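You operate a simulated robot arm through the tools that you are given. There is no shell and no other tool.

Carry out the task below with a simulated robot arm. There is one attempt and no reset: what you move stays moved.

TASK
Tape down both reels in the cradle with tabs from the feeder.
Fine: one stroke of the lever a tab, one tab across each loose end; the reels stay in the cradle.

Only the result counts: the job must be done as asked and must still hold three seconds after the hand-in. Knocking over, shifting, dropping, spilling or breaking anything else fails it.

THE ROBOT
A 7-joint arm with a two-finger parallel gripper, fixed in place. Base frame: the origin is at the foot of the arm, x ahead of it, y to its left, z up; the work surface is at about z = 0.85. Readings come in m, degrees, newtons and seconds.
With the tool pointing down near the work surface it reaches from about 0.3 to 0.7 m from the base axis. Its first joint turns from -66.0 to 66.0 degrees. Payload 1.57 kg.
Tool frame: the origin (TCP) lies between the finger pads and is the grasp point; the fingertips stand 0.03 m ahead of it; z points along the fingers, y is the line along which they close. Largest opening 0.11 m; finger width 0.024, thickness 0.012; the body of the gripper, 0.048 by 0.112 m, starts 0.078 m behind the TCP.
Orientation is that of the tool frame in the base frame, as a unit quaternion [x, y, z, w]. With the fingers straight down and closing along the base's y, the tool's x points along the base's -x, its y along +y and its z along -z.

THE INTERFACE
- The arm moves only by the tool nudge_tool. Its argument "commands" is a list of rows, each a list of 7 numbers: the gripper command, from -1 (shut) to 1 (fully open), values between in proportion, then the shift along the base's x, y, z in units of 25 mm (1.0 is 25 mm), then the turn, a rotation vector about the base's x, y, z in units of 6 degrees (1.0 is 6 degrees). In form: [[jaw, dx, dy, dz, wx, wy, wz], ...]. A call has 1 to 20 rows; each row shifts and turns the commanded pose from where the row before left it. A call with a number of a shift or a turn outside -1 to 1 is refused whole. Rows are played at 5 a second. More than 0.05 m and 8.6 degrees between two rows, or a gripper value outside its range, and nothing of the call is played. A pose out of reach is approached as far as the arm can. The call stops where the force on the tool passes 40 N (or 10 N more than at its start, if that is more) or the arm is blocked; 0.2 s more then pass. The fingers move at their own pace (about 0.108 m/s each) and stop on an object; they squeeze with about 24 N. The grip force told is the motor's: it shows also when the fingers shut on nothing. Time passes only in rows, and 0.2 s behind the last, so rows that do not move let the fingers close. It gives the time, the measured TCP pose, the force on the tool (base axes), the opening and the grip force at its end, in the units of the frame above (readings bear some noise), with the torque about the TCP (base axes, N m) and any sound that the robot's microphone picked up.
- Cameras (640 x 400 px; columns grow to the right, rows downward): "scene" is fixed at [0.1624, -0.3979, 1.4095]; the picture's right is [0.70, -0.71, 0.00], its down [-0.44, -0.43, -0.79] and it looks along [0.56, 0.56, -0.61] (base axes); focal length 346 px, centre (320, 200). "wrist" rides on the gripper at [0.07, 0.016, -0.141] in the tool frame; the picture's right is [-0.23, 0.97, 0.00], its down [-0.86, -0.20, -0.48] and it looks along [-0.47, -0.11, 0.88] (tool axes); focal length 222 px, centre (320, 200). There is no depth. A picture from a camera that has moved, and an enlarged one, comes with that camera's place and axes in the base frame and with its lens. The place of the scene camera against the robot may be out by one fixed shift of up to 0.018 m in any direction.
- grab_frame(camera): a new picture of that camera. It takes no simulated time.
- close_up(camera, box): a new picture of the part [left, top, right, bottom] of that camera's present view, enlarged. It takes no simulated time.
- finish_job(): hands the job in; it is judged then, once.

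Nothing tells you positions but the pictures and the camera data. Unless the task says otherwise, let go and move clear before handing in.

The tools are called after "Request:" as a command line: name --pt "numbers of a row" for each row, then --argument value for the rest, lists and objects as JSON in quotes. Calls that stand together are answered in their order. nudge_tool: Moves the arm, as the interface text tells. Its arguments: {"type":"object","properties":{"commands":{"type":"array"}},"required":["commands"]} The other tools are called the same way: grab_frame (camera) takes a picture; close_up (camera, box) takes an enlarged picture of a part of a camera's view; finish_job () hands the job in.

At the start:

```text
t: 0.0
position: [0.4138, 0.0838, 1.1356]
orientation: [0.0, 1.0, 0.0, 0.0]
force: [-0.4, 0.0, 0.7]
ft_torque: [0.02, 0.02, 0.0]
gripper_width: 0.1103
grip_force: 0.0
```

scene: 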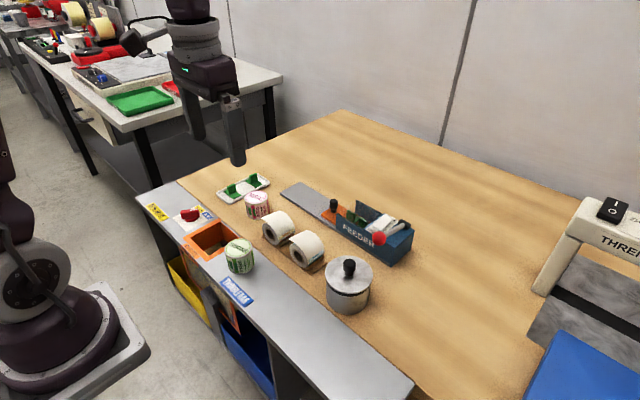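
wrist: 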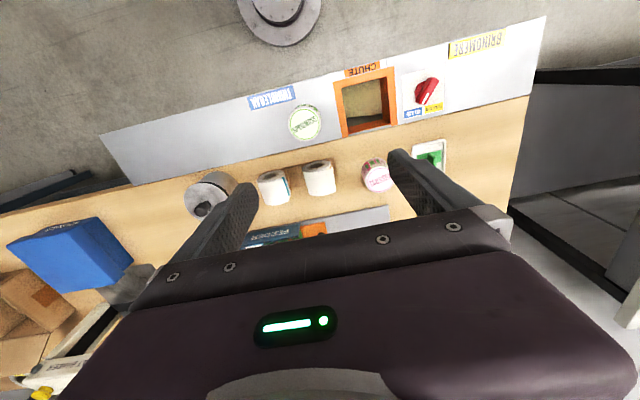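

The bench shows a feeder, two white reels, and several other items around them. I'll take close-ups before I move anything.

Request:
close_up --camera "scene" --box '[240, 170, 420, 290]'

Request:
close_up --camera "scene" --box '[140, 160, 300, 290]'

Request:
close_up --camera "wrist" --box '[180, 60, 500, 260]'

```text
3.33 times, centred on (330, 230) of scene
camera zoom: at [0.1624, -0.3979, 1.4095], right [0.7, -0.71, 0.0], down [-0.44, -0.43, -0.79], along [0.56, 0.56, -0.61], focal length 1153 px, centre (287, 100)
```

zoom: 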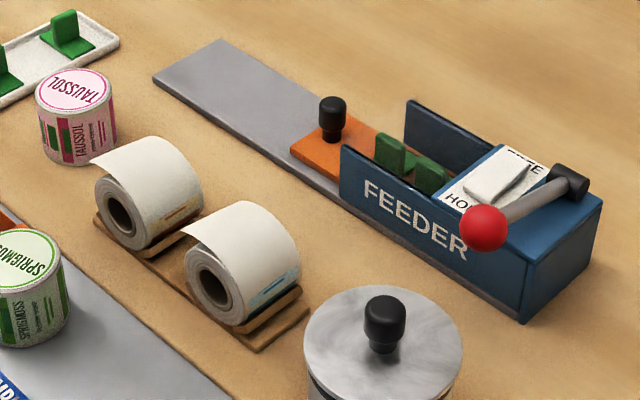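

```text
3.08 times, centred on (220, 225) of scene
camera zoom: at [0.1624, -0.3979, 1.4095], right [0.7, -0.71, 0.0], down [-0.44, -0.43, -0.79], along [0.56, 0.56, -0.61], focal length 1064 px, centre (628, 123)
```

zoom: 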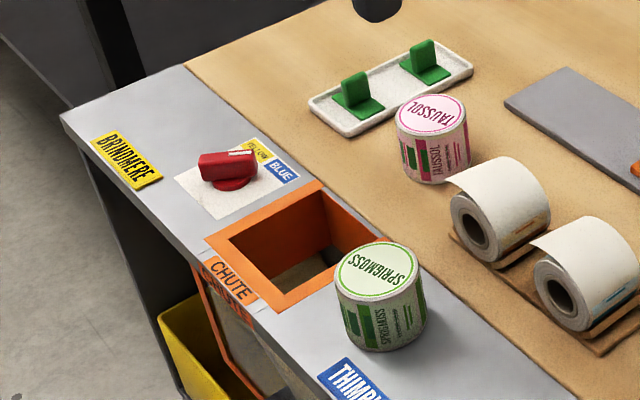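

```text
2.00 times, centred on (340, 160) of wrist
camera zoom: at [0.3441, 0.0981, 1.2762], right [0.23, 0.97, 0.0], down [0.86, -0.2, 0.48], along [0.47, -0.11, -0.88], focal length 444 px, centre (280, 280)
```

zoom: 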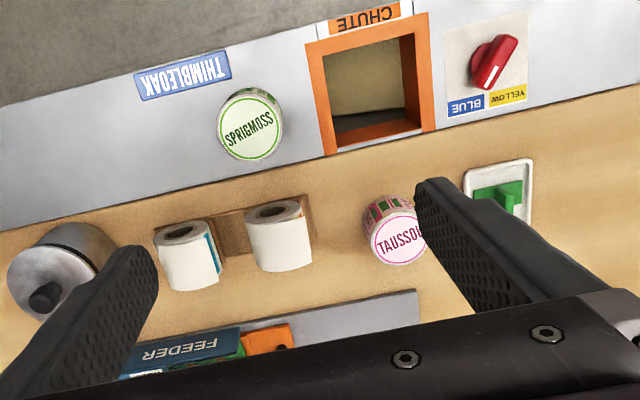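

I put the reels near (0.50, -0.03) and (0.50, 0.06), and the feeder near x≈0.61, y≈-0.07. I'll move the wrist camera over the feeder, staying high, to read its labels.

Request:
nudge_tool --pt "1 0.9 -0.6 0 0 0 0" --pt "1 0.9 -0.6 0 0 0 0" --pt "1 0.9 -0.6 0 0 0 0" --pt "1 0.9 -0.6 0 0 0 0" --pt "1 0.9 -0.6 0 0 0 0" --pt "1 0.9 -0.6 0 0 0 0" --pt "1 0.9 -0.6 0 0 0 0" --pt "1 0.9 -0.6 0 0 0 0"

Request:
grab_frame --camera "wrist"

Request:
grab_frame --camera "scene"

```text
t: 1.8
position: [0.5917, -0.037, 1.1347]
orientation: [0.0, 1.0, 0.0, 0.0]
force: [-0.3, -0.5, -0.7]
ft_torque: [-0.01, -0.04, 0.0]
gripper_width: 0.11
grip_force: 0.0
```

```text
taken
camera wrist: at [0.522, -0.0221, 1.276], right [0.23, 0.97, 0.0], down [0.86, -0.2, 0.48], along [0.47, -0.11, -0.88], focal length 222 px, centre (320, 200)
```

wrist: 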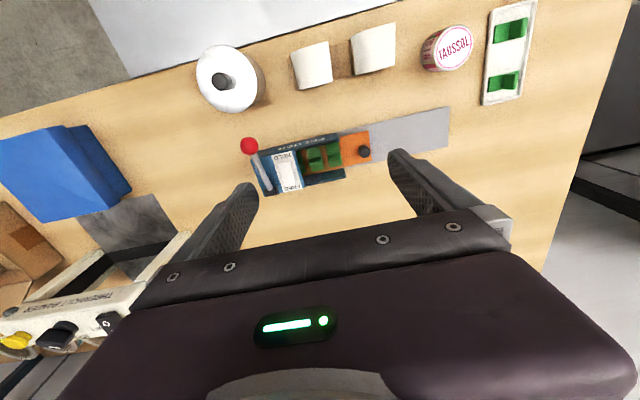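

```text
taken
```

scene: 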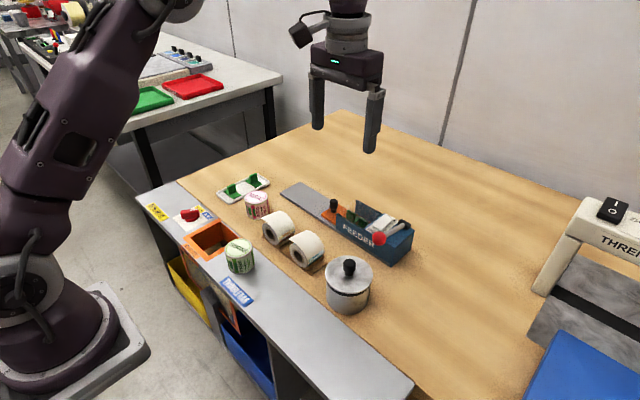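

Request:
close_up --camera "wrist" --box '[230, 100, 460, 210]'

Request:
close_up --camera "wrist" --box '[235, 125, 315, 205]'

Request:
close_up --camera "wrist" --box '[280, 10, 410, 95]'

Request:
close_up --camera "scene" --box '[315, 190, 425, 270]'

Request:
close_up --camera "scene" --box '[255, 200, 335, 280]'

Request:
close_up --camera "scene" --box '[210, 165, 280, 215]'

```text
2.78 times, centred on (345, 155) of wrist
camera zoom: at [0.522, -0.0221, 1.276], right [0.23, 0.97, 0.0], down [0.86, -0.2, 0.48], along [0.47, -0.11, -0.88], focal length 618 px, centre (250, 325)
```

zoom: 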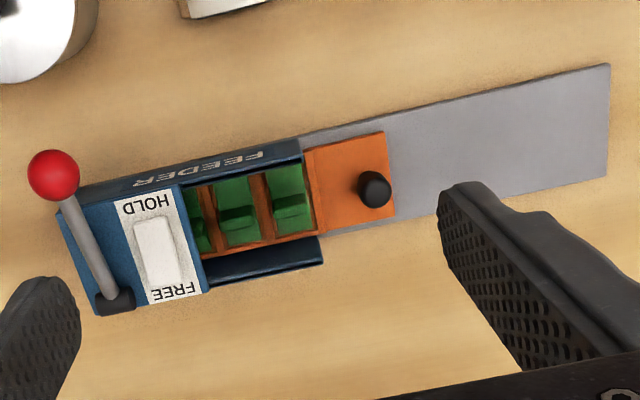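

```text
5.00 times, centred on (275, 165) of wrist
camera zoom: at [0.522, -0.0221, 1.276], right [0.23, 0.97, 0.0], down [0.86, -0.2, 0.48], along [0.47, -0.11, -0.88], focal length 1111 px, centre (545, 375)
```

zoom: 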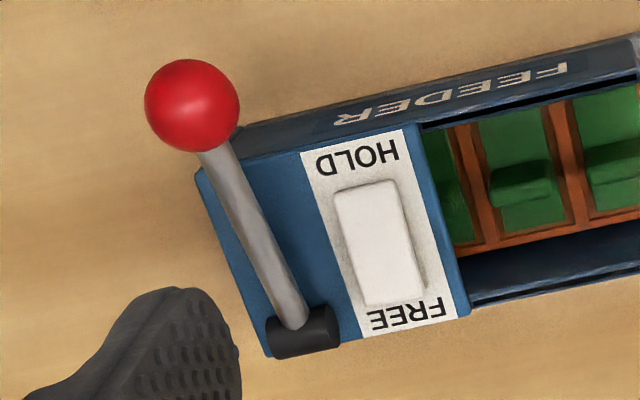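

```text
4.71 times, centred on (345, 52) of wrist
camera zoom: at [0.522, -0.0221, 1.276], right [0.23, 0.97, 0.0], down [0.86, -0.2, 0.48], along [0.47, -0.11, -0.88], focal length 1045 px, centre (202, 894)
```

zoom: 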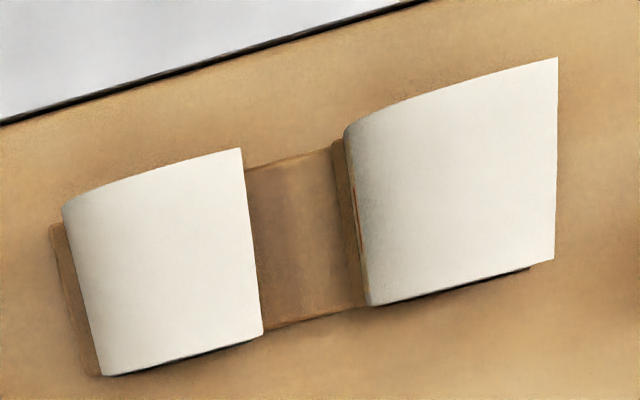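

```text
5.00 times, centred on (370, 230) of scene
camera zoom: at [0.1624, -0.3979, 1.4095], right [0.7, -0.71, 0.0], down [-0.44, -0.43, -0.79], along [0.56, 0.56, -0.61], focal length 1730 px, centre (70, 50)
```

zoom: 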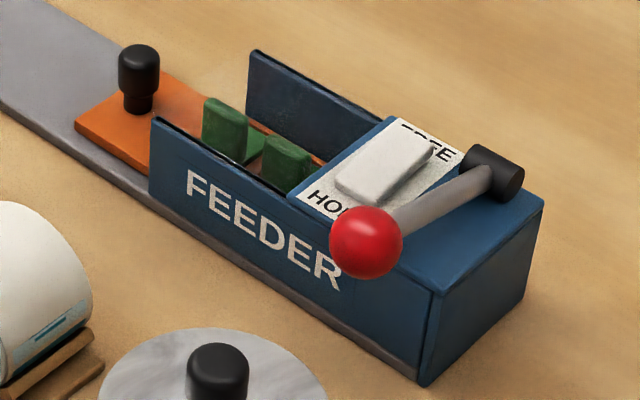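

```text
5.00 times, centred on (295, 240) of scene
camera zoom: at [0.1624, -0.3979, 1.4095], right [0.7, -0.71, 0.0], down [-0.44, -0.43, -0.79], along [0.56, 0.56, -0.61], focal length 1730 px, centre (445, 0)
```

zoom: 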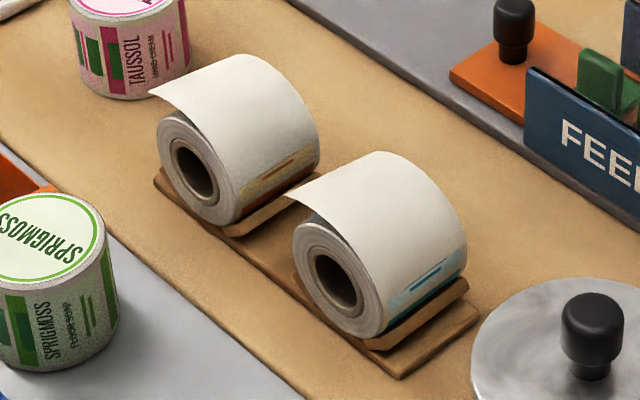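

```text
8.00 times, centred on (245, 190) of scene
camera zoom: at [0.1624, -0.3979, 1.4095], right [0.7, -0.71, 0.0], down [-0.44, -0.43, -0.79], along [0.56, 0.56, -0.61], focal length 2767 px, centre (920, 280)
```

zoom: 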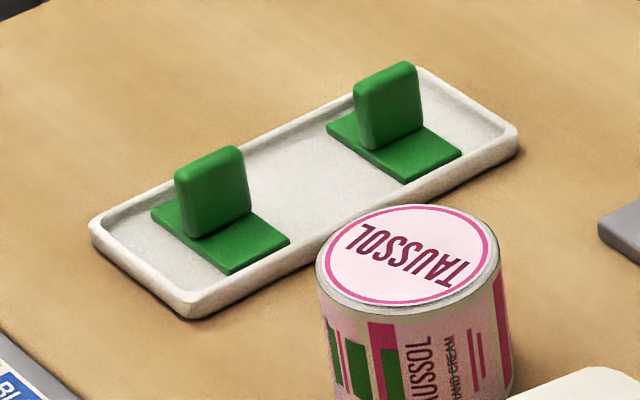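

The feeder has an orange drawer holding green tabs in cells, a lever with a red ball, and a HOLD/FREE rocker. I'll zoom in on the rocker to see how it is set.

Request:
close_up --camera "scene" --box '[370, 205, 418, 235]'

Request:
close_up --camera "scene" --box '[335, 195, 399, 235]'

Request:
close_up --camera "wrist" --box '[260, 140, 308, 200]'

Request:
close_up --camera "wrist" --box '[295, 120, 385, 190]'

Request:
close_up --camera "scene" --box '[140, 190, 230, 250]'

```text
13.33 times, centred on (394, 220) of scene
camera zoom: at [0.1624, -0.3979, 1.4095], right [0.7, -0.71, 0.0], down [-0.44, -0.43, -0.79], along [0.56, 0.56, -0.61], focal length 4612 px, centre (-667, -67)
```

zoom: 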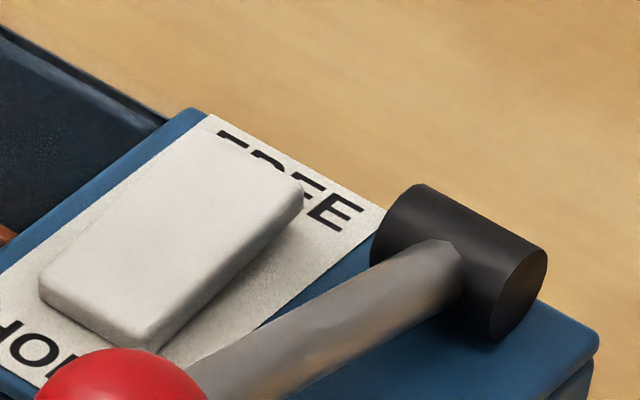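

```text
10.00 times, centred on (367, 215) of scene
camera zoom: at [0.1624, -0.3979, 1.4095], right [0.7, -0.71, 0.0], down [-0.44, -0.43, -0.79], along [0.56, 0.56, -0.61], focal length 3459 px, centre (-150, 50)
```

zoom: 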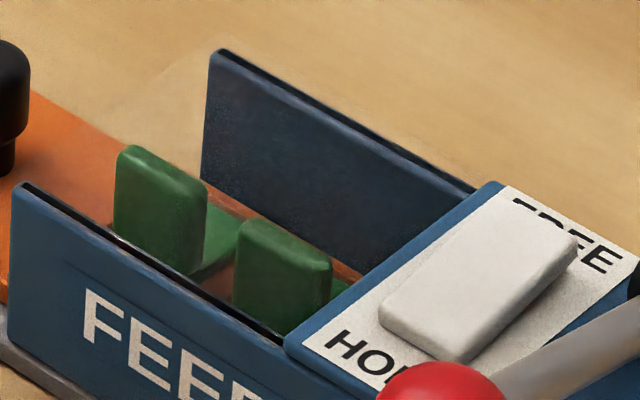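

```text
6.67 times, centred on (284, 170) of wrist
camera zoom: at [0.522, -0.0221, 1.276], right [0.23, 0.97, 0.0], down [0.86, -0.2, 0.48], along [0.47, -0.11, -0.88], focal length 1481 px, centre (560, 400)
```

zoom: 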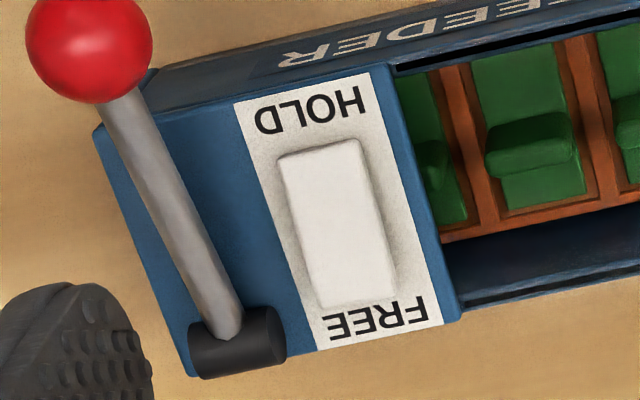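

```text
5.71 times, centred on (340, 155) of wrist
camera zoom: at [0.522, -0.0221, 1.276], right [0.23, 0.97, 0.0], down [0.86, -0.2, 0.48], along [0.47, -0.11, -0.88], focal length 1269 px, centre (206, 457)
```

zoom: 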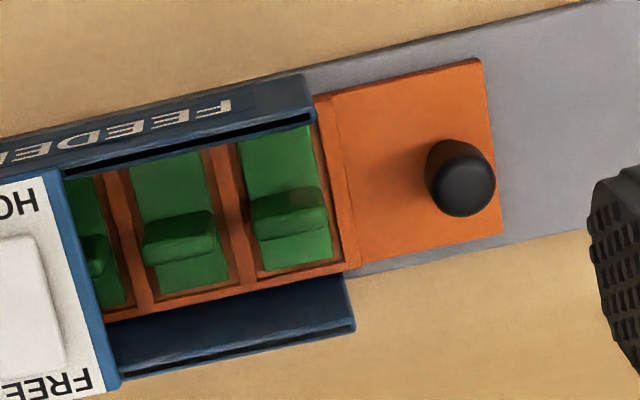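

```text
6.67 times, centred on (185, 220) of scene
camera zoom: at [0.1624, -0.3979, 1.4095], right [0.7, -0.71, 0.0], down [-0.44, -0.43, -0.79], along [0.56, 0.56, -0.61], focal length 2306 px, centre (1220, 67)
```

zoom: 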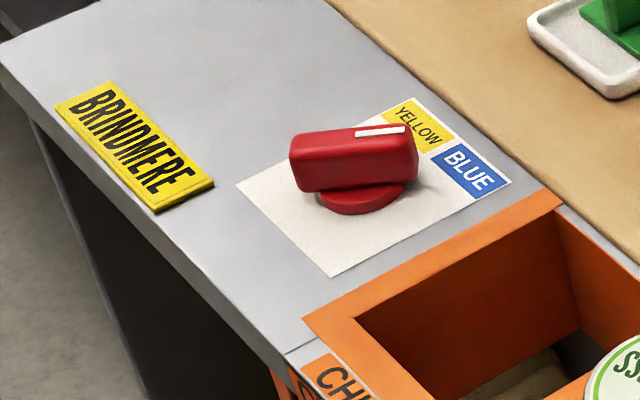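

The rocker's FREE end stands up and its HOLD end is pressed down. By triangulation the lever ball is near (0.58, -0.138, 0.955) and the hinge near (0.669, -0.14, 0.935), so the stroke probably goes downward. I'll look harder at the reel ends first.

Request:
close_up --camera "scene" --box '[256, 205, 304, 250]'

Request:
close_up --camera "scene" --box '[282, 225, 335, 275]'

Request:
nudge_tool --pt "0 -0.8 -0.4 -0.8 0 0 0" --pt "-1 -0.8 -0.4 -0.8 0 0 0" --pt "-1 -0.8 -0.4 0 0 0 0" --pt "-1 0 -0.4 0 0 0 0"

Request:
grab_frame --camera "wrist"

```text
8.89 times, centred on (280, 228) of scene
camera zoom: at [0.1624, -0.3979, 1.4095], right [0.7, -0.71, 0.0], down [-0.44, -0.43, -0.79], along [0.56, 0.56, -0.61], focal length 3075 px, centre (676, -44)
```

zoom: 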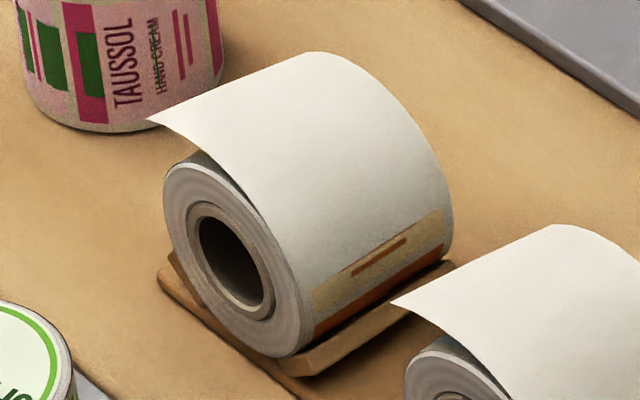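

```text
8.00 times, centred on (308, 250) of scene
camera zoom: at [0.1624, -0.3979, 1.4095], right [0.7, -0.71, 0.0], down [-0.44, -0.43, -0.79], along [0.56, 0.56, -0.61], focal length 2767 px, centre (412, -200)
```

zoom: 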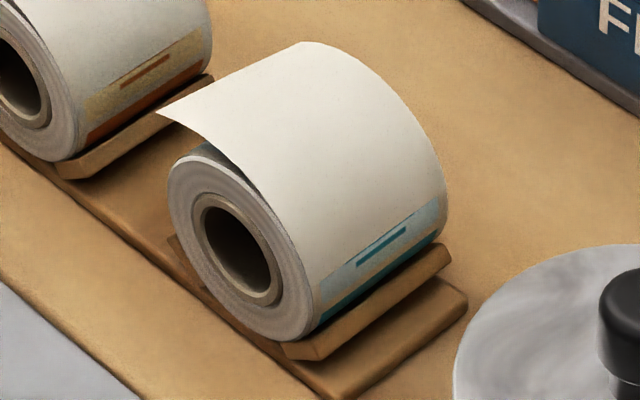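

```text
t: 2.8
position: [0.5326, -0.0775, 1.0921]
orientation: [-0.001, 1.0, 0.0, 0.0]
force: [0.3, -0.1, -0.1]
ft_torque: [-0.01, 0.01, -0.02]
gripper_width: 0.0
grip_force: 20.3
```

```text
taken
camera wrist: at [0.4628, -0.0616, 1.2359], right [0.23, 0.97, 0.0], down [0.86, -0.2, 0.48], along [0.47, -0.11, -0.88], focal length 222 px, centre (320, 200)
```

wrist: 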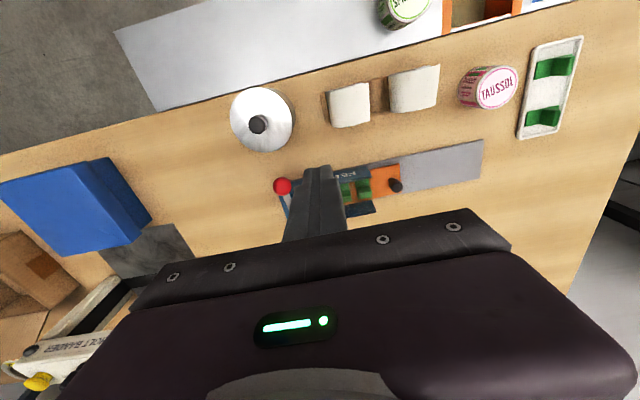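

The loose ends leave the top of each reel tangentially toward +y. Next I'll bring the closed fingertips above the lever ball for a gentle downward test.

Request:
nudge_tool --pt "-1 0.6 -0.83 -0.8 0 0 0" --pt "-1 0.6 -0.83 -0.8 0 0 0" --pt "-1 0.6 -0.83 -0.8 0 0 0" --pt "-1 0 0 0 0 0 0"

Request:
grab_frame --camera "wrist"

Request:
close_up --camera "scene" --box '[325, 170, 437, 260]'

```text
t: 3.8
position: [0.5801, -0.1396, 1.0334]
orientation: [0.001, 1.0, 0.0, -0.001]
force: [-0.1, -0.1, 0.2]
ft_torque: [0.01, -0.02, -0.04]
gripper_width: 0.0
grip_force: 21.1
```

```text
taken
camera wrist: at [0.5093, -0.1241, 1.1755], right [0.23, 0.97, 0.0], down [0.86, -0.2, 0.48], along [0.47, -0.11, -0.88], focal length 222 px, centre (320, 200)
```

wrist: 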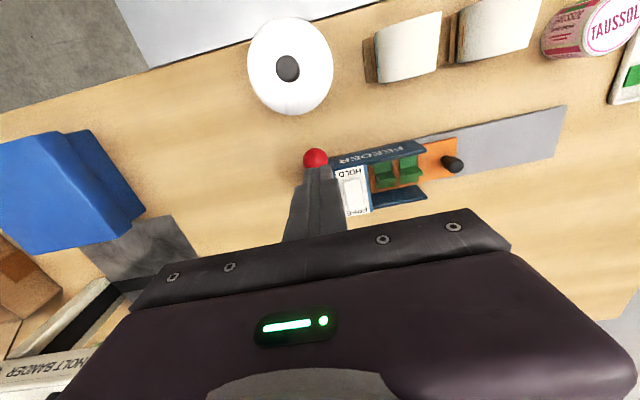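

```text
4.44 times, centred on (381, 215) of scene
camera zoom: at [0.1624, -0.3979, 1.4095], right [0.7, -0.71, 0.0], down [-0.44, -0.43, -0.79], along [0.56, 0.56, -0.61], focal length 1537 px, centre (49, 133)
```

zoom: 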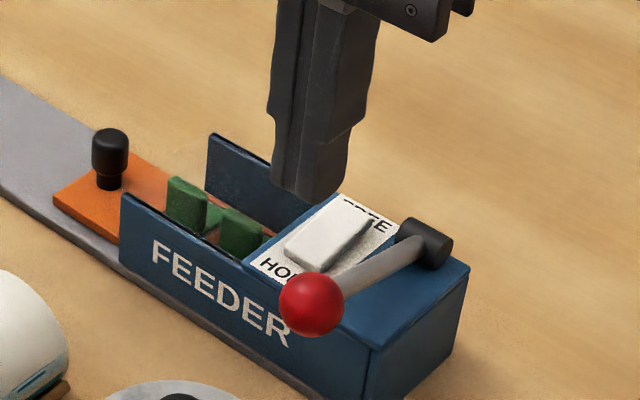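

The ball sits just under the fingertips at about (0.582, -0.143). I'll lower in small steps until I feel contact.

Request:
nudge_tool --pt "-1 0 -0.1 -0.3 0 0 0" --pt "-1 0 0 -0.3 0 0 0" --pt "-1 0 0 -0.3 0 0 0" --pt "-1 0 0 -0.3 0 0 0" --pt "-1 0 0 -0.2 0 0 0" --pt "-1 0 0 -0.2 0 0 0" --pt "-1 0 0 -0.2 0 0 0"

Request:
close_up --camera "scene" --box '[325, 170, 437, 260]'

```text
t: 5.4
position: [0.5791, -0.1415, 0.9891]
orientation: [0.0, 1.0, 0.0, 0.0]
force: [0.6, -0.5, -0.5]
ft_torque: [0.01, 0.0, -0.01]
gripper_width: 0.0
grip_force: 21.5
```

```text
4.44 times, centred on (381, 215) of scene
camera zoom: at [0.1624, -0.3979, 1.4095], right [0.7, -0.71, 0.0], down [-0.44, -0.43, -0.79], along [0.56, 0.56, -0.61], focal length 1537 px, centre (49, 133)
```

zoom: 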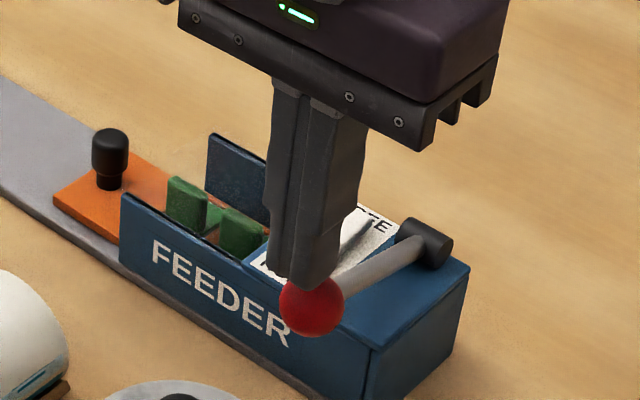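

Request:
nudge_tool --pt "-1 0 -0.15 -0.1 0 0 0" --pt "-1 0 0 -0.1 0 0 0" --pt "-1 0 0 -0.1 0 0 0" --pt "-1 0 0 -0.1 0 0 0" --pt "-1 0 0 -0.1 0 0 0" --pt "-1 0 0 -0.1 0 0 0"

Request:
close_up --camera "scene" --box '[325, 170, 437, 260]'

```text
t: 6.8
position: [0.5786, -0.1457, 0.9755]
orientation: [0.0, 1.0, 0.0, 0.0]
force: [-0.4, 0.8, 1.0]
ft_torque: [0.0, 0.0, -0.01]
gripper_width: 0.0
grip_force: 21.0
```

```text
4.44 times, centred on (381, 215) of scene
camera zoom: at [0.1623, -0.3979, 1.4095], right [0.7, -0.71, 0.0], down [-0.44, -0.43, -0.79], along [0.56, 0.56, -0.61], focal length 1537 px, centre (49, 133)
```

zoom: 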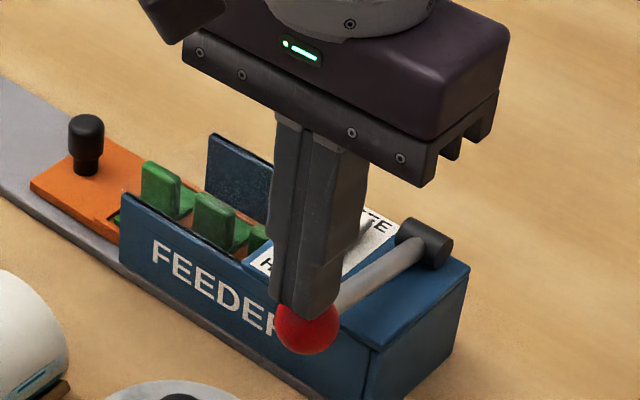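

The lever moves down and the drawer slides out toward +y. I'll carry on down to the end of this stroke.

Request:
nudge_tool --pt "-1 0 0 -0.1 0 0 0" --pt "-1 0 0 -0.1 0 0 0" --pt "-1 0 0 -0.1 0 0 0"

Request:
close_up --camera "scene" --box '[325, 170, 437, 260]'

```text
t: 7.6
position: [0.58, -0.146, 0.9667]
orientation: [0.0, 1.0, 0.0, 0.0]
force: [0.0, 1.3, 2.7]
ft_torque: [-0.01, 0.01, -0.02]
gripper_width: 0.0
grip_force: 21.0
```

```text
4.44 times, centred on (381, 215) of scene
camera zoom: at [0.1623, -0.3978, 1.4095], right [0.7, -0.71, 0.0], down [-0.44, -0.43, -0.79], along [0.56, 0.56, -0.61], focal length 1537 px, centre (49, 133)
```

zoom: 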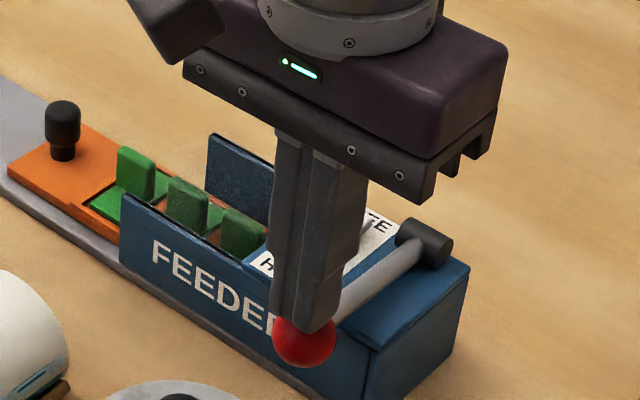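

Request:
nudge_tool --pt "-1 0 0 -0.08 0 0 0" --pt "-1 0 0 0 0 0 0"

Request:
close_up --camera "scene" --box '[325, 170, 437, 260]'

```text
t: 8.2
position: [0.5781, -0.1462, 0.9644]
orientation: [0.0, 1.0, 0.0, 0.0]
force: [0.1, 0.2, 1.5]
ft_torque: [0.01, -0.02, 0.0]
gripper_width: 0.0
grip_force: 21.6
```

```text
4.44 times, centred on (381, 215) of scene
camera zoom: at [0.1623, -0.3979, 1.4095], right [0.7, -0.71, 0.0], down [-0.44, -0.43, -0.79], along [0.56, 0.56, -0.61], focal length 1537 px, centre (49, 133)
```

zoom: 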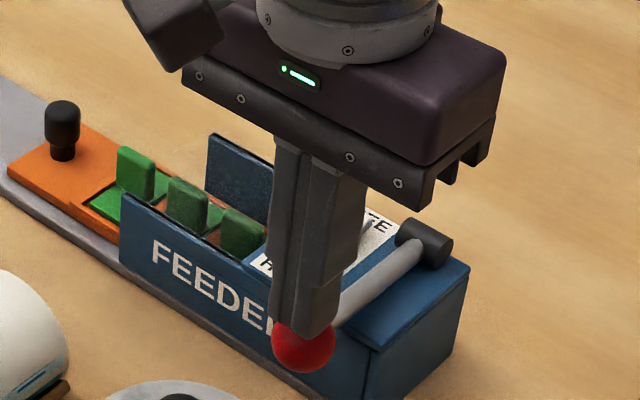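

The drawer has moved one full cell and has stopped moving with the lever. I'll ease down a little further to be sure the stroke is complete.

Request:
nudge_tool --pt "-1 0 0 -0.08 0 0 0" --pt "-1 0 0 -0.08 0 0 0" --pt "-1 0 0 0 0 0 0"

Request:
close_up --camera "scene" --box '[325, 170, 437, 260]'

```text
t: 9.0
position: [0.5778, -0.1461, 0.9617]
orientation: [0.0, 1.0, -0.001, 0.001]
force: [-9.2, 1.2, 26.5]
ft_torque: [0.06, 0.19, 0.04]
gripper_width: 0.0
grip_force: 21.3
```

```text
4.44 times, centred on (381, 215) of scene
camera zoom: at [0.1616, -0.3977, 1.4096], right [0.7, -0.71, 0.0], down [-0.44, -0.43, -0.79], along [0.56, 0.56, -0.61], focal length 1537 px, centre (49, 133)
```

zoom: 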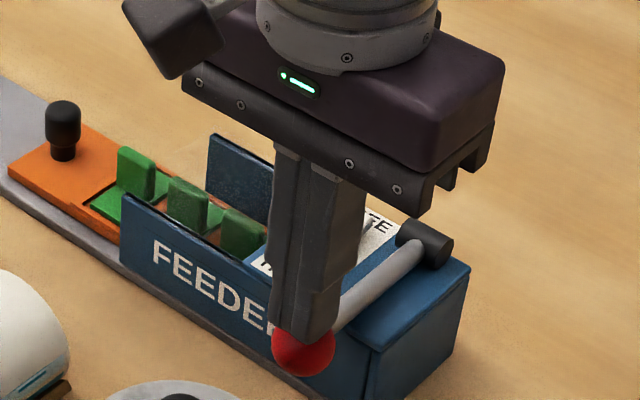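

The lever is at its stop at 26 N and the drawer is one cell out. I'll raise slowly and check that the drawer holds.

Request:
nudge_tool --pt "-1 0 0 0.2 0 0 0" --pt "-1 0 0 0.3 0 0 0" --pt "-1 0 0 0.4 0 0 0" --pt "-1 0 0 0.5 0 0 0" --pt "-1 0 0 0.8 0 0 0" --pt "-1 0 0 1 0 0 0"

Request:
close_up --camera "scene" --box '[325, 170, 437, 260]'

Request:
grab_frame --camera "wrist"

```text
t: 10.4
position: [0.5772, -0.1441, 1.041]
orientation: [0.0, 1.0, 0.0, -0.001]
force: [0.0, -0.5, 0.7]
ft_torque: [0.01, 0.0, -0.01]
gripper_width: 0.0
grip_force: 21.8
```

```text
4.44 times, centred on (381, 215) of scene
camera zoom: at [0.1624, -0.3979, 1.4095], right [0.7, -0.71, 0.0], down [-0.44, -0.43, -0.79], along [0.56, 0.56, -0.61], focal length 1537 px, centre (49, 133)
```

zoom: 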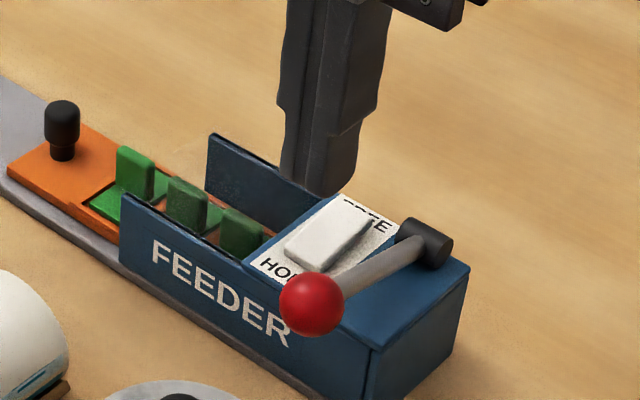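

```text
taken
camera wrist: at [0.508, -0.1292, 1.1828], right [0.23, 0.97, 0.0], down [0.86, -0.2, 0.48], along [0.47, -0.11, -0.88], focal length 222 px, centre (320, 200)
```

wrist: 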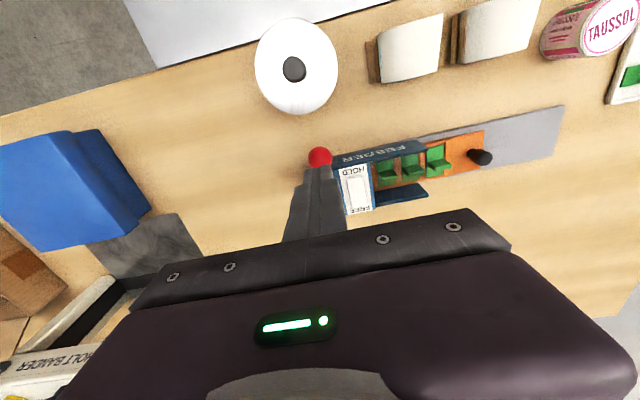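

The feed worked: tab 1 is out past the walls, the drawer held, and the lever sprang back. I'll zoom in to locate tab 1 precisely.

Request:
close_up --camera "wrist" --box '[330, 120, 510, 220]'

Request:
close_up --camera "scene" --box '[320, 185, 384, 225]'

```text
3.56 times, centred on (420, 170) of wrist
camera zoom: at [0.508, -0.1292, 1.1828], right [0.23, 0.97, 0.0], down [0.86, -0.2, 0.48], along [0.47, -0.11, -0.88], focal length 790 px, centre (-36, 307)
```

zoom: 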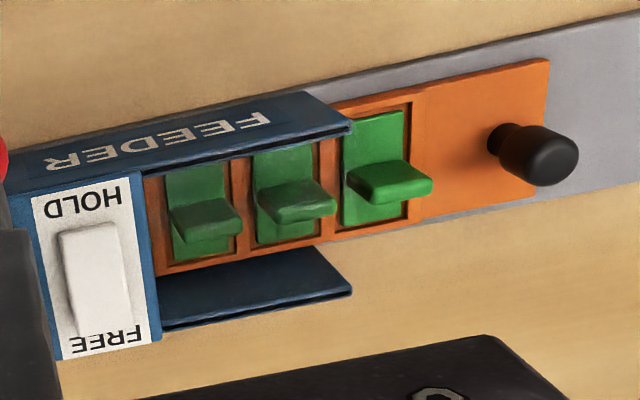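

```text
10.00 times, centred on (352, 205) of scene
camera zoom: at [0.1624, -0.3979, 1.4095], right [0.7, -0.71, 0.0], down [-0.44, -0.43, -0.79], along [0.56, 0.56, -0.61], focal length 3459 px, centre (0, 150)
```

zoom: 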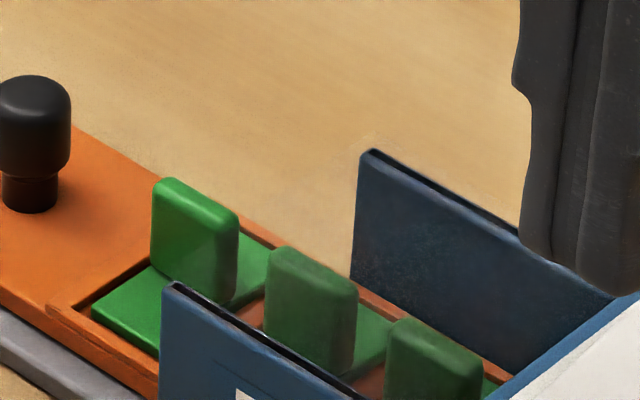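

Tab 1's flange lies wide along y, so I need to close the jaws along x. I'll move above it at about (0.645, 0.01) while turning -90° about z and opening the jaws partway.

Request:
nudge_tool --pt "-0.1 0.18 0.41 0 0 0 -1" --pt "-0.1 0.18 0.41 0 0 0 -1" --pt "-0.1 0.18 0.41 0 0 0 -1" --pt "-0.1 0.18 0.41 0 0 0 -1" --pt "-0.1 0.18 0.41 0 0 0 -1" --pt "-0.1 0.18 0.41 0 0 0 -1" --pt "-0.1 0.18 0.41 0 0 0 -1" --pt "-0.1 0.18 0.41 0 0 0 -1" --pt "-0.1 0.18 0.41 0 0 0 -1" --pt "-0.1 0.18 0.41 0 0 0 -1" --pt "-0.1 0.18 0.41 0 0 0 -1" --pt "-0.1 0.18 0.41 0 0 0 -1" --pt "-0.1 0.18 0.41 0 0 0 -1" --pt "-0.1 0.18 0.41 0 0 0 -1" --pt "-0.1 0.18 0.41 0 0 0 -1" --pt "-0.1 0 0 0 0 0 0"

Request:
grab_frame --camera "wrist"

Request:
grab_frame --camera "scene"

```text
t: 13.8
position: [0.6455, 0.0077, 1.0416]
orientation: [0.707, 0.707, -0.001, 0.001]
force: [0.2, -0.8, 0.9]
ft_torque: [0.0, 0.0, 0.02]
gripper_width: 0.0495
grip_force: 0.0
```

```text
taken
camera wrist: at [0.6619, 0.0762, 1.1833], right [0.97, -0.23, 0.0], down [-0.2, -0.86, 0.48], along [-0.11, -0.47, -0.88], focal length 222 px, centre (320, 200)
```

wrist: 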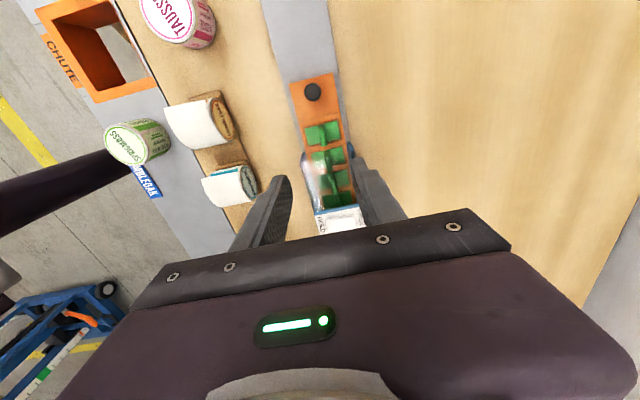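

```text
taken
```

scene: 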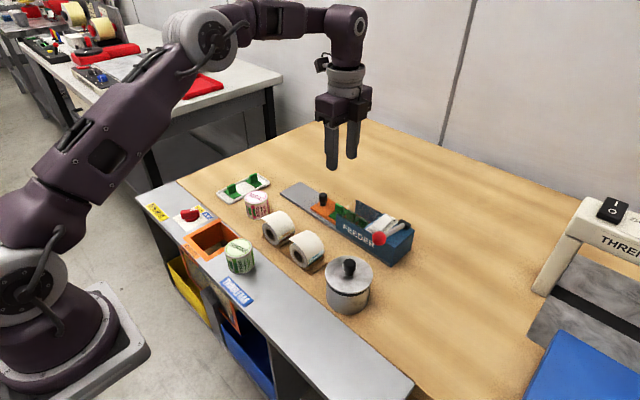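

Request:
close_up --camera "wrist" --box '[270, 70, 380, 240]'

Request:
close_up --camera "wrist" --box '[290, 100, 354, 140]'

Request:
close_up --camera "wrist" --box '[150, 70, 280, 220]'

```text
2.35 times, centred on (325, 155) of wrist
camera zoom: at [0.6619, 0.0762, 1.1833], right [0.97, -0.23, 0.0], down [-0.2, -0.86, 0.48], along [-0.11, -0.47, -0.88], focal length 523 px, centre (308, 306)
```

zoom: 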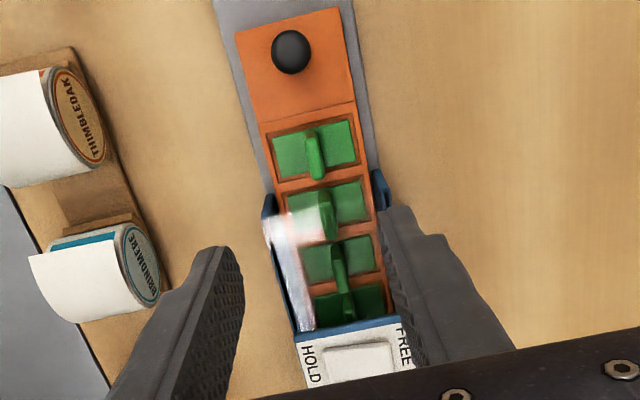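

```text
10.00 times, centred on (322, 120) of wrist
camera zoom: at [0.6619, 0.0762, 1.1833], right [0.97, -0.23, 0.0], down [-0.2, -0.86, 0.48], along [-0.11, -0.47, -0.88], focal length 2221 px, centre (300, 1000)
```

zoom: 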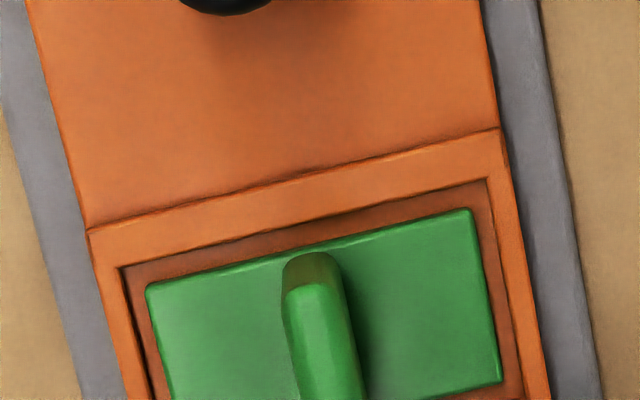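

```text
2.67 times, centred on (215, 145) of wrist
camera zoom: at [0.6619, 0.0762, 1.1833], right [0.97, -0.23, 0.0], down [-0.2, -0.86, 0.48], along [-0.11, -0.47, -0.88], focal length 592 px, centre (600, 347)
```

zoom: 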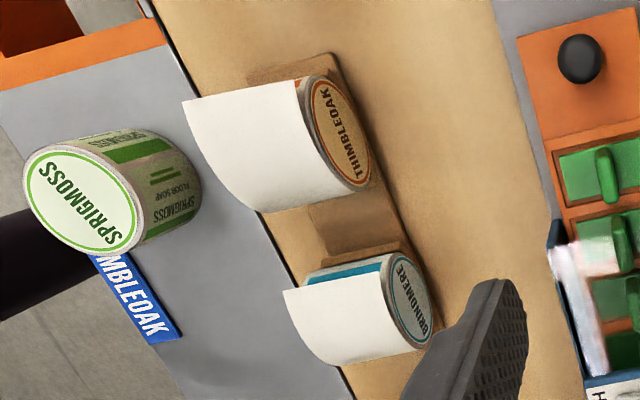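

Two wrist views agree that tab 1 is centred at about (0.650, 0.0105), with its base top near z=0.870 and its flange about 20 mm tall. The walls end at y≈-0.002, so I'll grip slightly toward +y. I'll lower partway and check first.

Request:
nudge_tool --pt "-0.42 0.2 0.25 -0.5 0 0 0" --pt "-0.42 0 0 -0.8 0 0 0" --pt "-0.42 0 0 -0.8 0 0 0" --pt "-0.42 0 0 -0.8 0 0 0" --pt "-0.42 0 0 -0.8 0 0 0" --pt "-0.42 0 0 0 0 0 0"

Request:
grab_frame --camera "wrist"

Request:
close_up --camera "scene" --box '[305, 165, 401, 225]'

```text
t: 15.2
position: [0.6513, 0.0137, 0.9493]
orientation: [0.707, 0.707, 0.0, 0.0]
force: [0.0, 0.3, -0.9]
ft_torque: [0.03, 0.0, 0.0]
gripper_width: 0.0321
grip_force: 0.0
```

```text
taken
camera wrist: at [0.667, 0.0823, 1.091], right [0.97, -0.23, 0.0], down [-0.2, -0.86, 0.48], along [-0.11, -0.47, -0.88], focal length 222 px, centre (320, 200)
```

wrist: 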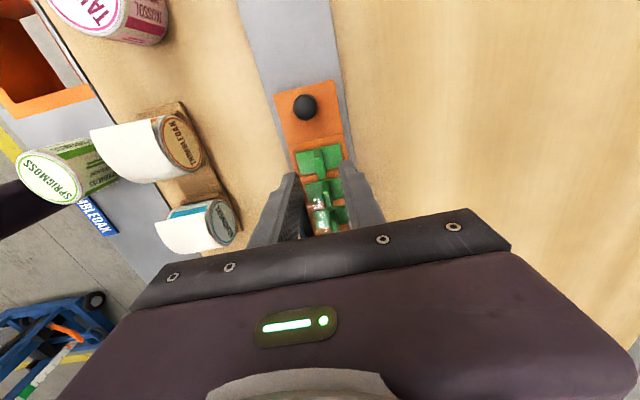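

```text
6.67 times, centred on (353, 195) of scene
camera zoom: at [0.1624, -0.3979, 1.4095], right [0.7, -0.71, 0.0], down [-0.44, -0.43, -0.79], along [0.56, 0.56, -0.61], focal length 2306 px, centre (100, 233)
```

zoom: 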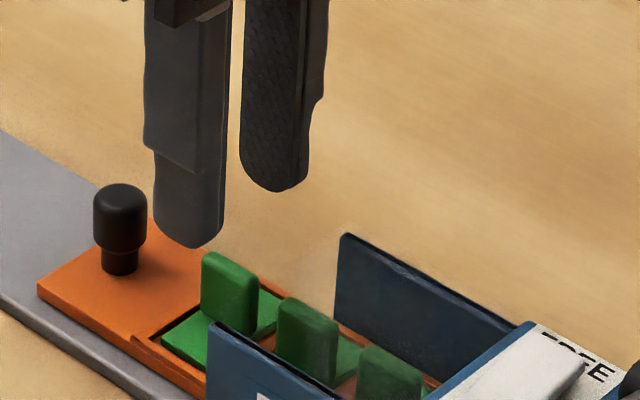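

Request:
close_up --camera "wrist" --box '[260, 130, 388, 240]'

```text
3.64 times, centred on (324, 185) of wrist
camera zoom: at [0.667, 0.0823, 1.091], right [0.97, -0.23, 0.0], down [-0.2, -0.86, 0.48], along [-0.11, -0.47, -0.88], focal length 808 px, centre (306, 254)
```

zoom: 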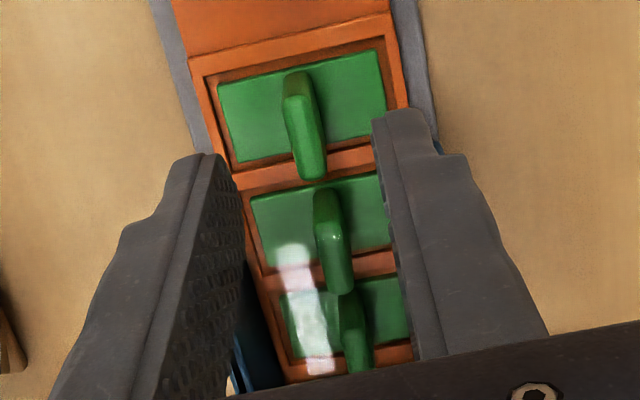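

The tab is confirmed at (0.650, 0.0116), with the fingers on either side of the flange. I'll lower to z≈0.906 and close.

Request:
nudge_tool --pt "-0.42 0 0 -0.5 0 0 0" --pt "-0.42 0 0 -0.5 0 0 0" --pt "-0.42 0 0 -0.4 0 0 0" --pt "-0.42 0 0 -0.33 0 0 0" --pt "-0.42 0 0 0 0 0 0"

Request:
close_up --camera "scene" --box '[305, 165, 401, 225]'

```text
t: 16.4
position: [0.6508, 0.014, 0.9057]
orientation: [0.707, 0.707, 0.0, 0.0]
force: [-0.7, -0.2, 0.4]
ft_torque: [0.0, 0.02, 0.0]
gripper_width: 0.0318
grip_force: 0.1
```

```text
6.67 times, centred on (353, 195) of scene
camera zoom: at [0.1624, -0.3979, 1.4095], right [0.7, -0.71, 0.0], down [-0.44, -0.43, -0.79], along [0.56, 0.56, -0.61], focal length 2306 px, centre (100, 233)
```

zoom: 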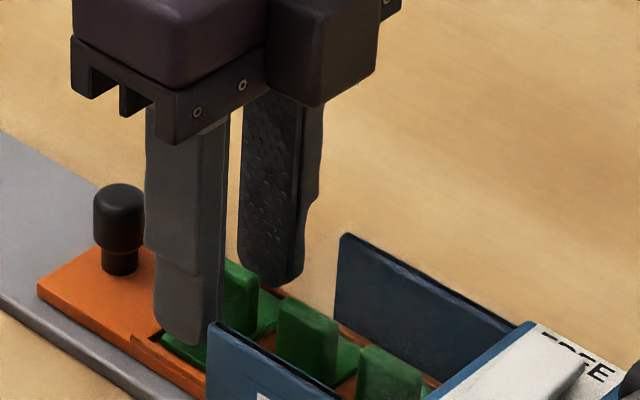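

Request:
nudge_tool --pt "-1 0 0 0 0 0 0" --pt "-1 0 0 0 0 0 0" --pt "-1 0 0 0 0 0 0"

Request:
close_up --camera "scene" --box '[305, 165, 401, 225]'

```text
t: 17.2
position: [0.6519, 0.0142, 0.9065]
orientation: [0.708, 0.706, 0.0, -0.001]
force: [0.1, -0.6, 0.0]
ft_torque: [0.04, 0.01, -0.01]
gripper_width: 0.0059
grip_force: 24.2
```

```text
6.67 times, centred on (353, 195) of scene
camera zoom: at [0.1624, -0.3979, 1.4095], right [0.7, -0.71, 0.0], down [-0.44, -0.43, -0.79], along [0.56, 0.56, -0.61], focal length 2306 px, centre (100, 233)
```

zoom: 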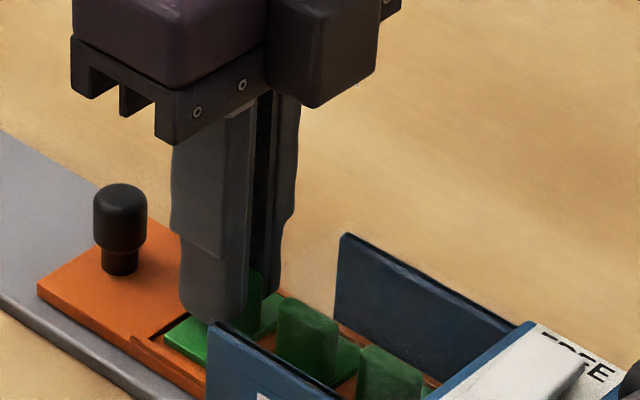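

The flange is gripped at 5.9 mm. I'll lift straight up slowly.

Request:
nudge_tool --pt "-1 0 0 0.1 0 0 0" --pt "-1 0 0 0.2 0 0 0" --pt "-1 0 0 0.3 0 0 0" --pt "-1 0 0 0.6 0 0 0" --pt "-1 0 0 1 0 0 0" --pt "-1 0 0 1 0 0 0"

Request:
close_up --camera "scene" --box '[305, 145, 417, 235]'

Request:
grab_frame --camera "wrist"

```text
t: 18.6
position: [0.6511, 0.013, 0.983]
orientation: [0.707, 0.707, 0.0, 0.001]
force: [-0.6, -0.9, 0.3]
ft_torque: [0.01, -0.02, -0.01]
gripper_width: 0.0061
grip_force: 23.5
```

```text
4.44 times, centred on (361, 190) of scene
camera zoom: at [0.1624, -0.3979, 1.4095], right [0.7, -0.71, 0.0], down [-0.44, -0.43, -0.79], along [0.56, 0.56, -0.61], focal length 1537 px, centre (138, 244)
```

zoom: 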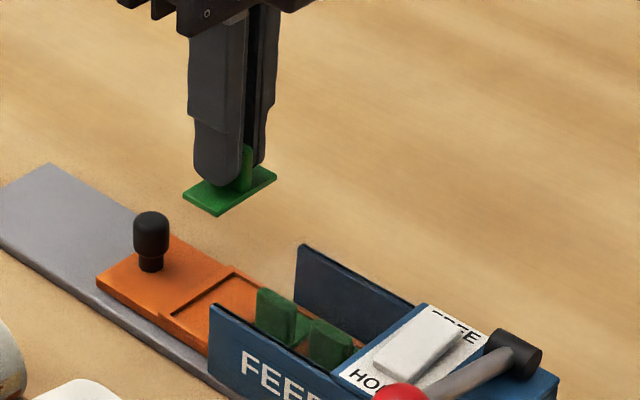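

```text
taken
camera wrist: at [0.6679, 0.0823, 1.1263], right [0.97, -0.23, 0.0], down [-0.2, -0.85, 0.48], along [-0.11, -0.47, -0.88], focal length 222 px, centre (320, 200)
```

wrist: 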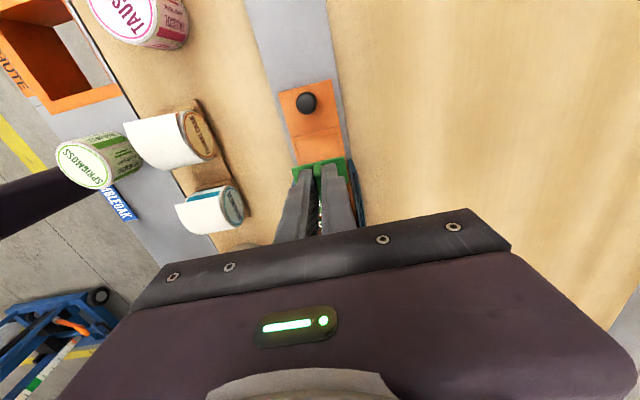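

Tab 1 is lifted clean. Now I'll turn back to 0° while retreating above the reels, then tilt the wrist camera to see the loose ends from the side.

Request:
nudge_tool --pt "-1 0 0 0.6 0 0 0" --pt "-1 -0.6 0.07 0.15 0 0 1" --pt "-1 -0.6 0.07 0.15 0 0 1" --pt "-1 -0.6 0.07 0.15 0 0 1" --pt "-1 -0.6 0.07 0.15 0 0 1" --pt "-1 -0.6 0.07 0.15 0 0 1" --pt "-1 -0.6 0.07 0.15 0 0 1" --pt "-1 -0.6 0.07 0.15 0 0 1" --pt "-1 -0.6 0.07 0.15 0 0 1" --pt "-1 -0.6 0.07 0.15 0 0 1" --pt "-1 -0.6 0.07 0.15 0 0 1" --pt "-1 -0.6 0.07 0.15 0 0 1" --pt "-1 -0.6 0.07 0.15 0 0 1" --pt "-1 -0.6 0.07 0.15 0 0 1" --pt "-1 -0.6 0.07 0.15 0 0 1" --pt "-1 -0.6 0.07 0.15 0 0 1" --pt "-1 0 0 0 0 0 0"

Request:
grab_frame --camera "wrist"

Request:
grab_frame --camera "scene"

```text
t: 22.2
position: [0.4261, 0.0393, 1.0578]
orientation: [-0.001, 1.0, 0.0, 0.0]
force: [0.8, 1.3, -0.2]
ft_torque: [-0.02, -0.04, -0.03]
gripper_width: 0.006
grip_force: 24.2
```

```text
taken
camera wrist: at [0.3561, 0.0539, 1.2001], right [0.22, 0.97, 0.0], down [0.86, -0.2, 0.48], along [0.47, -0.11, -0.88], focal length 222 px, centre (320, 200)
```

wrist: 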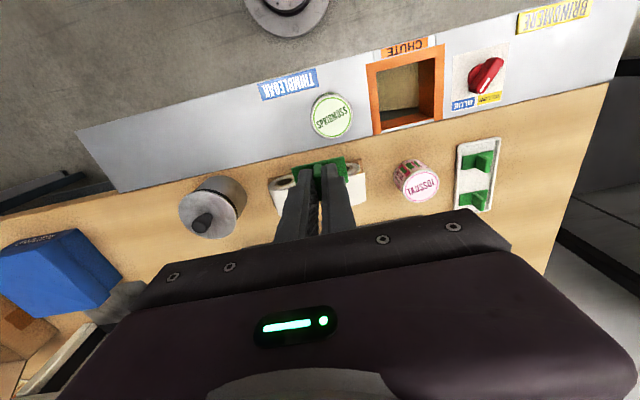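

```text
taken
```

scene: 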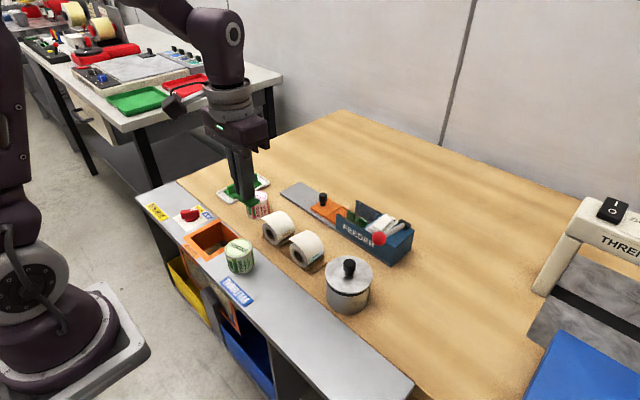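

I'll tilt the tool forward about 36° so the camera looks more level along +x at the reels.

Request:
nudge_tool --pt "-1 -0.2 0 -0.2 0 -1 0" --pt "-1 -0.2 0 -0.2 0 -1 0" --pt "-1 -0.2 0 -0.2 0 -1 0" --pt "-1 -0.2 0 -0.2 0 -1 0" --pt "-1 -0.2 0 -0.2 0 -1 0" --pt "-1 -0.2 0 -0.2 0 -1 0" --pt "-1 0 0 0 0 0 0"

Request:
grab_frame --camera "wrist"

```text
t: 23.8
position: [0.4023, 0.04, 1.0276]
orientation: [-0.004, 0.969, 0.015, 0.246]
force: [0.5, 0.3, 0.1]
ft_torque: [0.0, -0.02, -0.01]
gripper_width: 0.0061
grip_force: 23.8
out of reach, approached as far as the arm can: row 4, 5
```

```text
taken
camera wrist: at [0.2721, 0.0508, 1.1187], right [0.19, 0.97, 0.13], down [0.53, -0.21, 0.82], along [0.83, -0.08, -0.55], focal length 222 px, centre (320, 200)
```

wrist: 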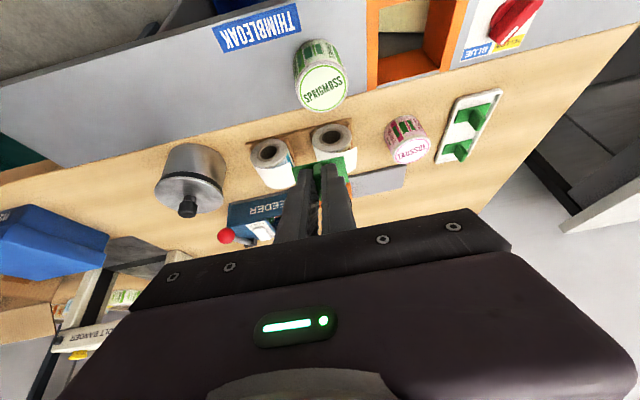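

Request:
close_up --camera "wrist" --box '[240, 110, 370, 195]'

```text
4.71 times, centred on (305, 152) of wrist
camera zoom: at [0.2721, 0.0508, 1.1187], right [0.19, 0.97, 0.13], down [0.53, -0.21, 0.82], along [0.83, -0.08, -0.55], focal length 1045 px, centre (391, 424)
```

zoom: 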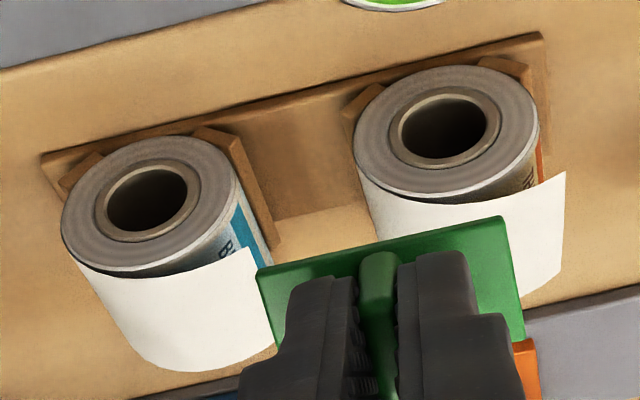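

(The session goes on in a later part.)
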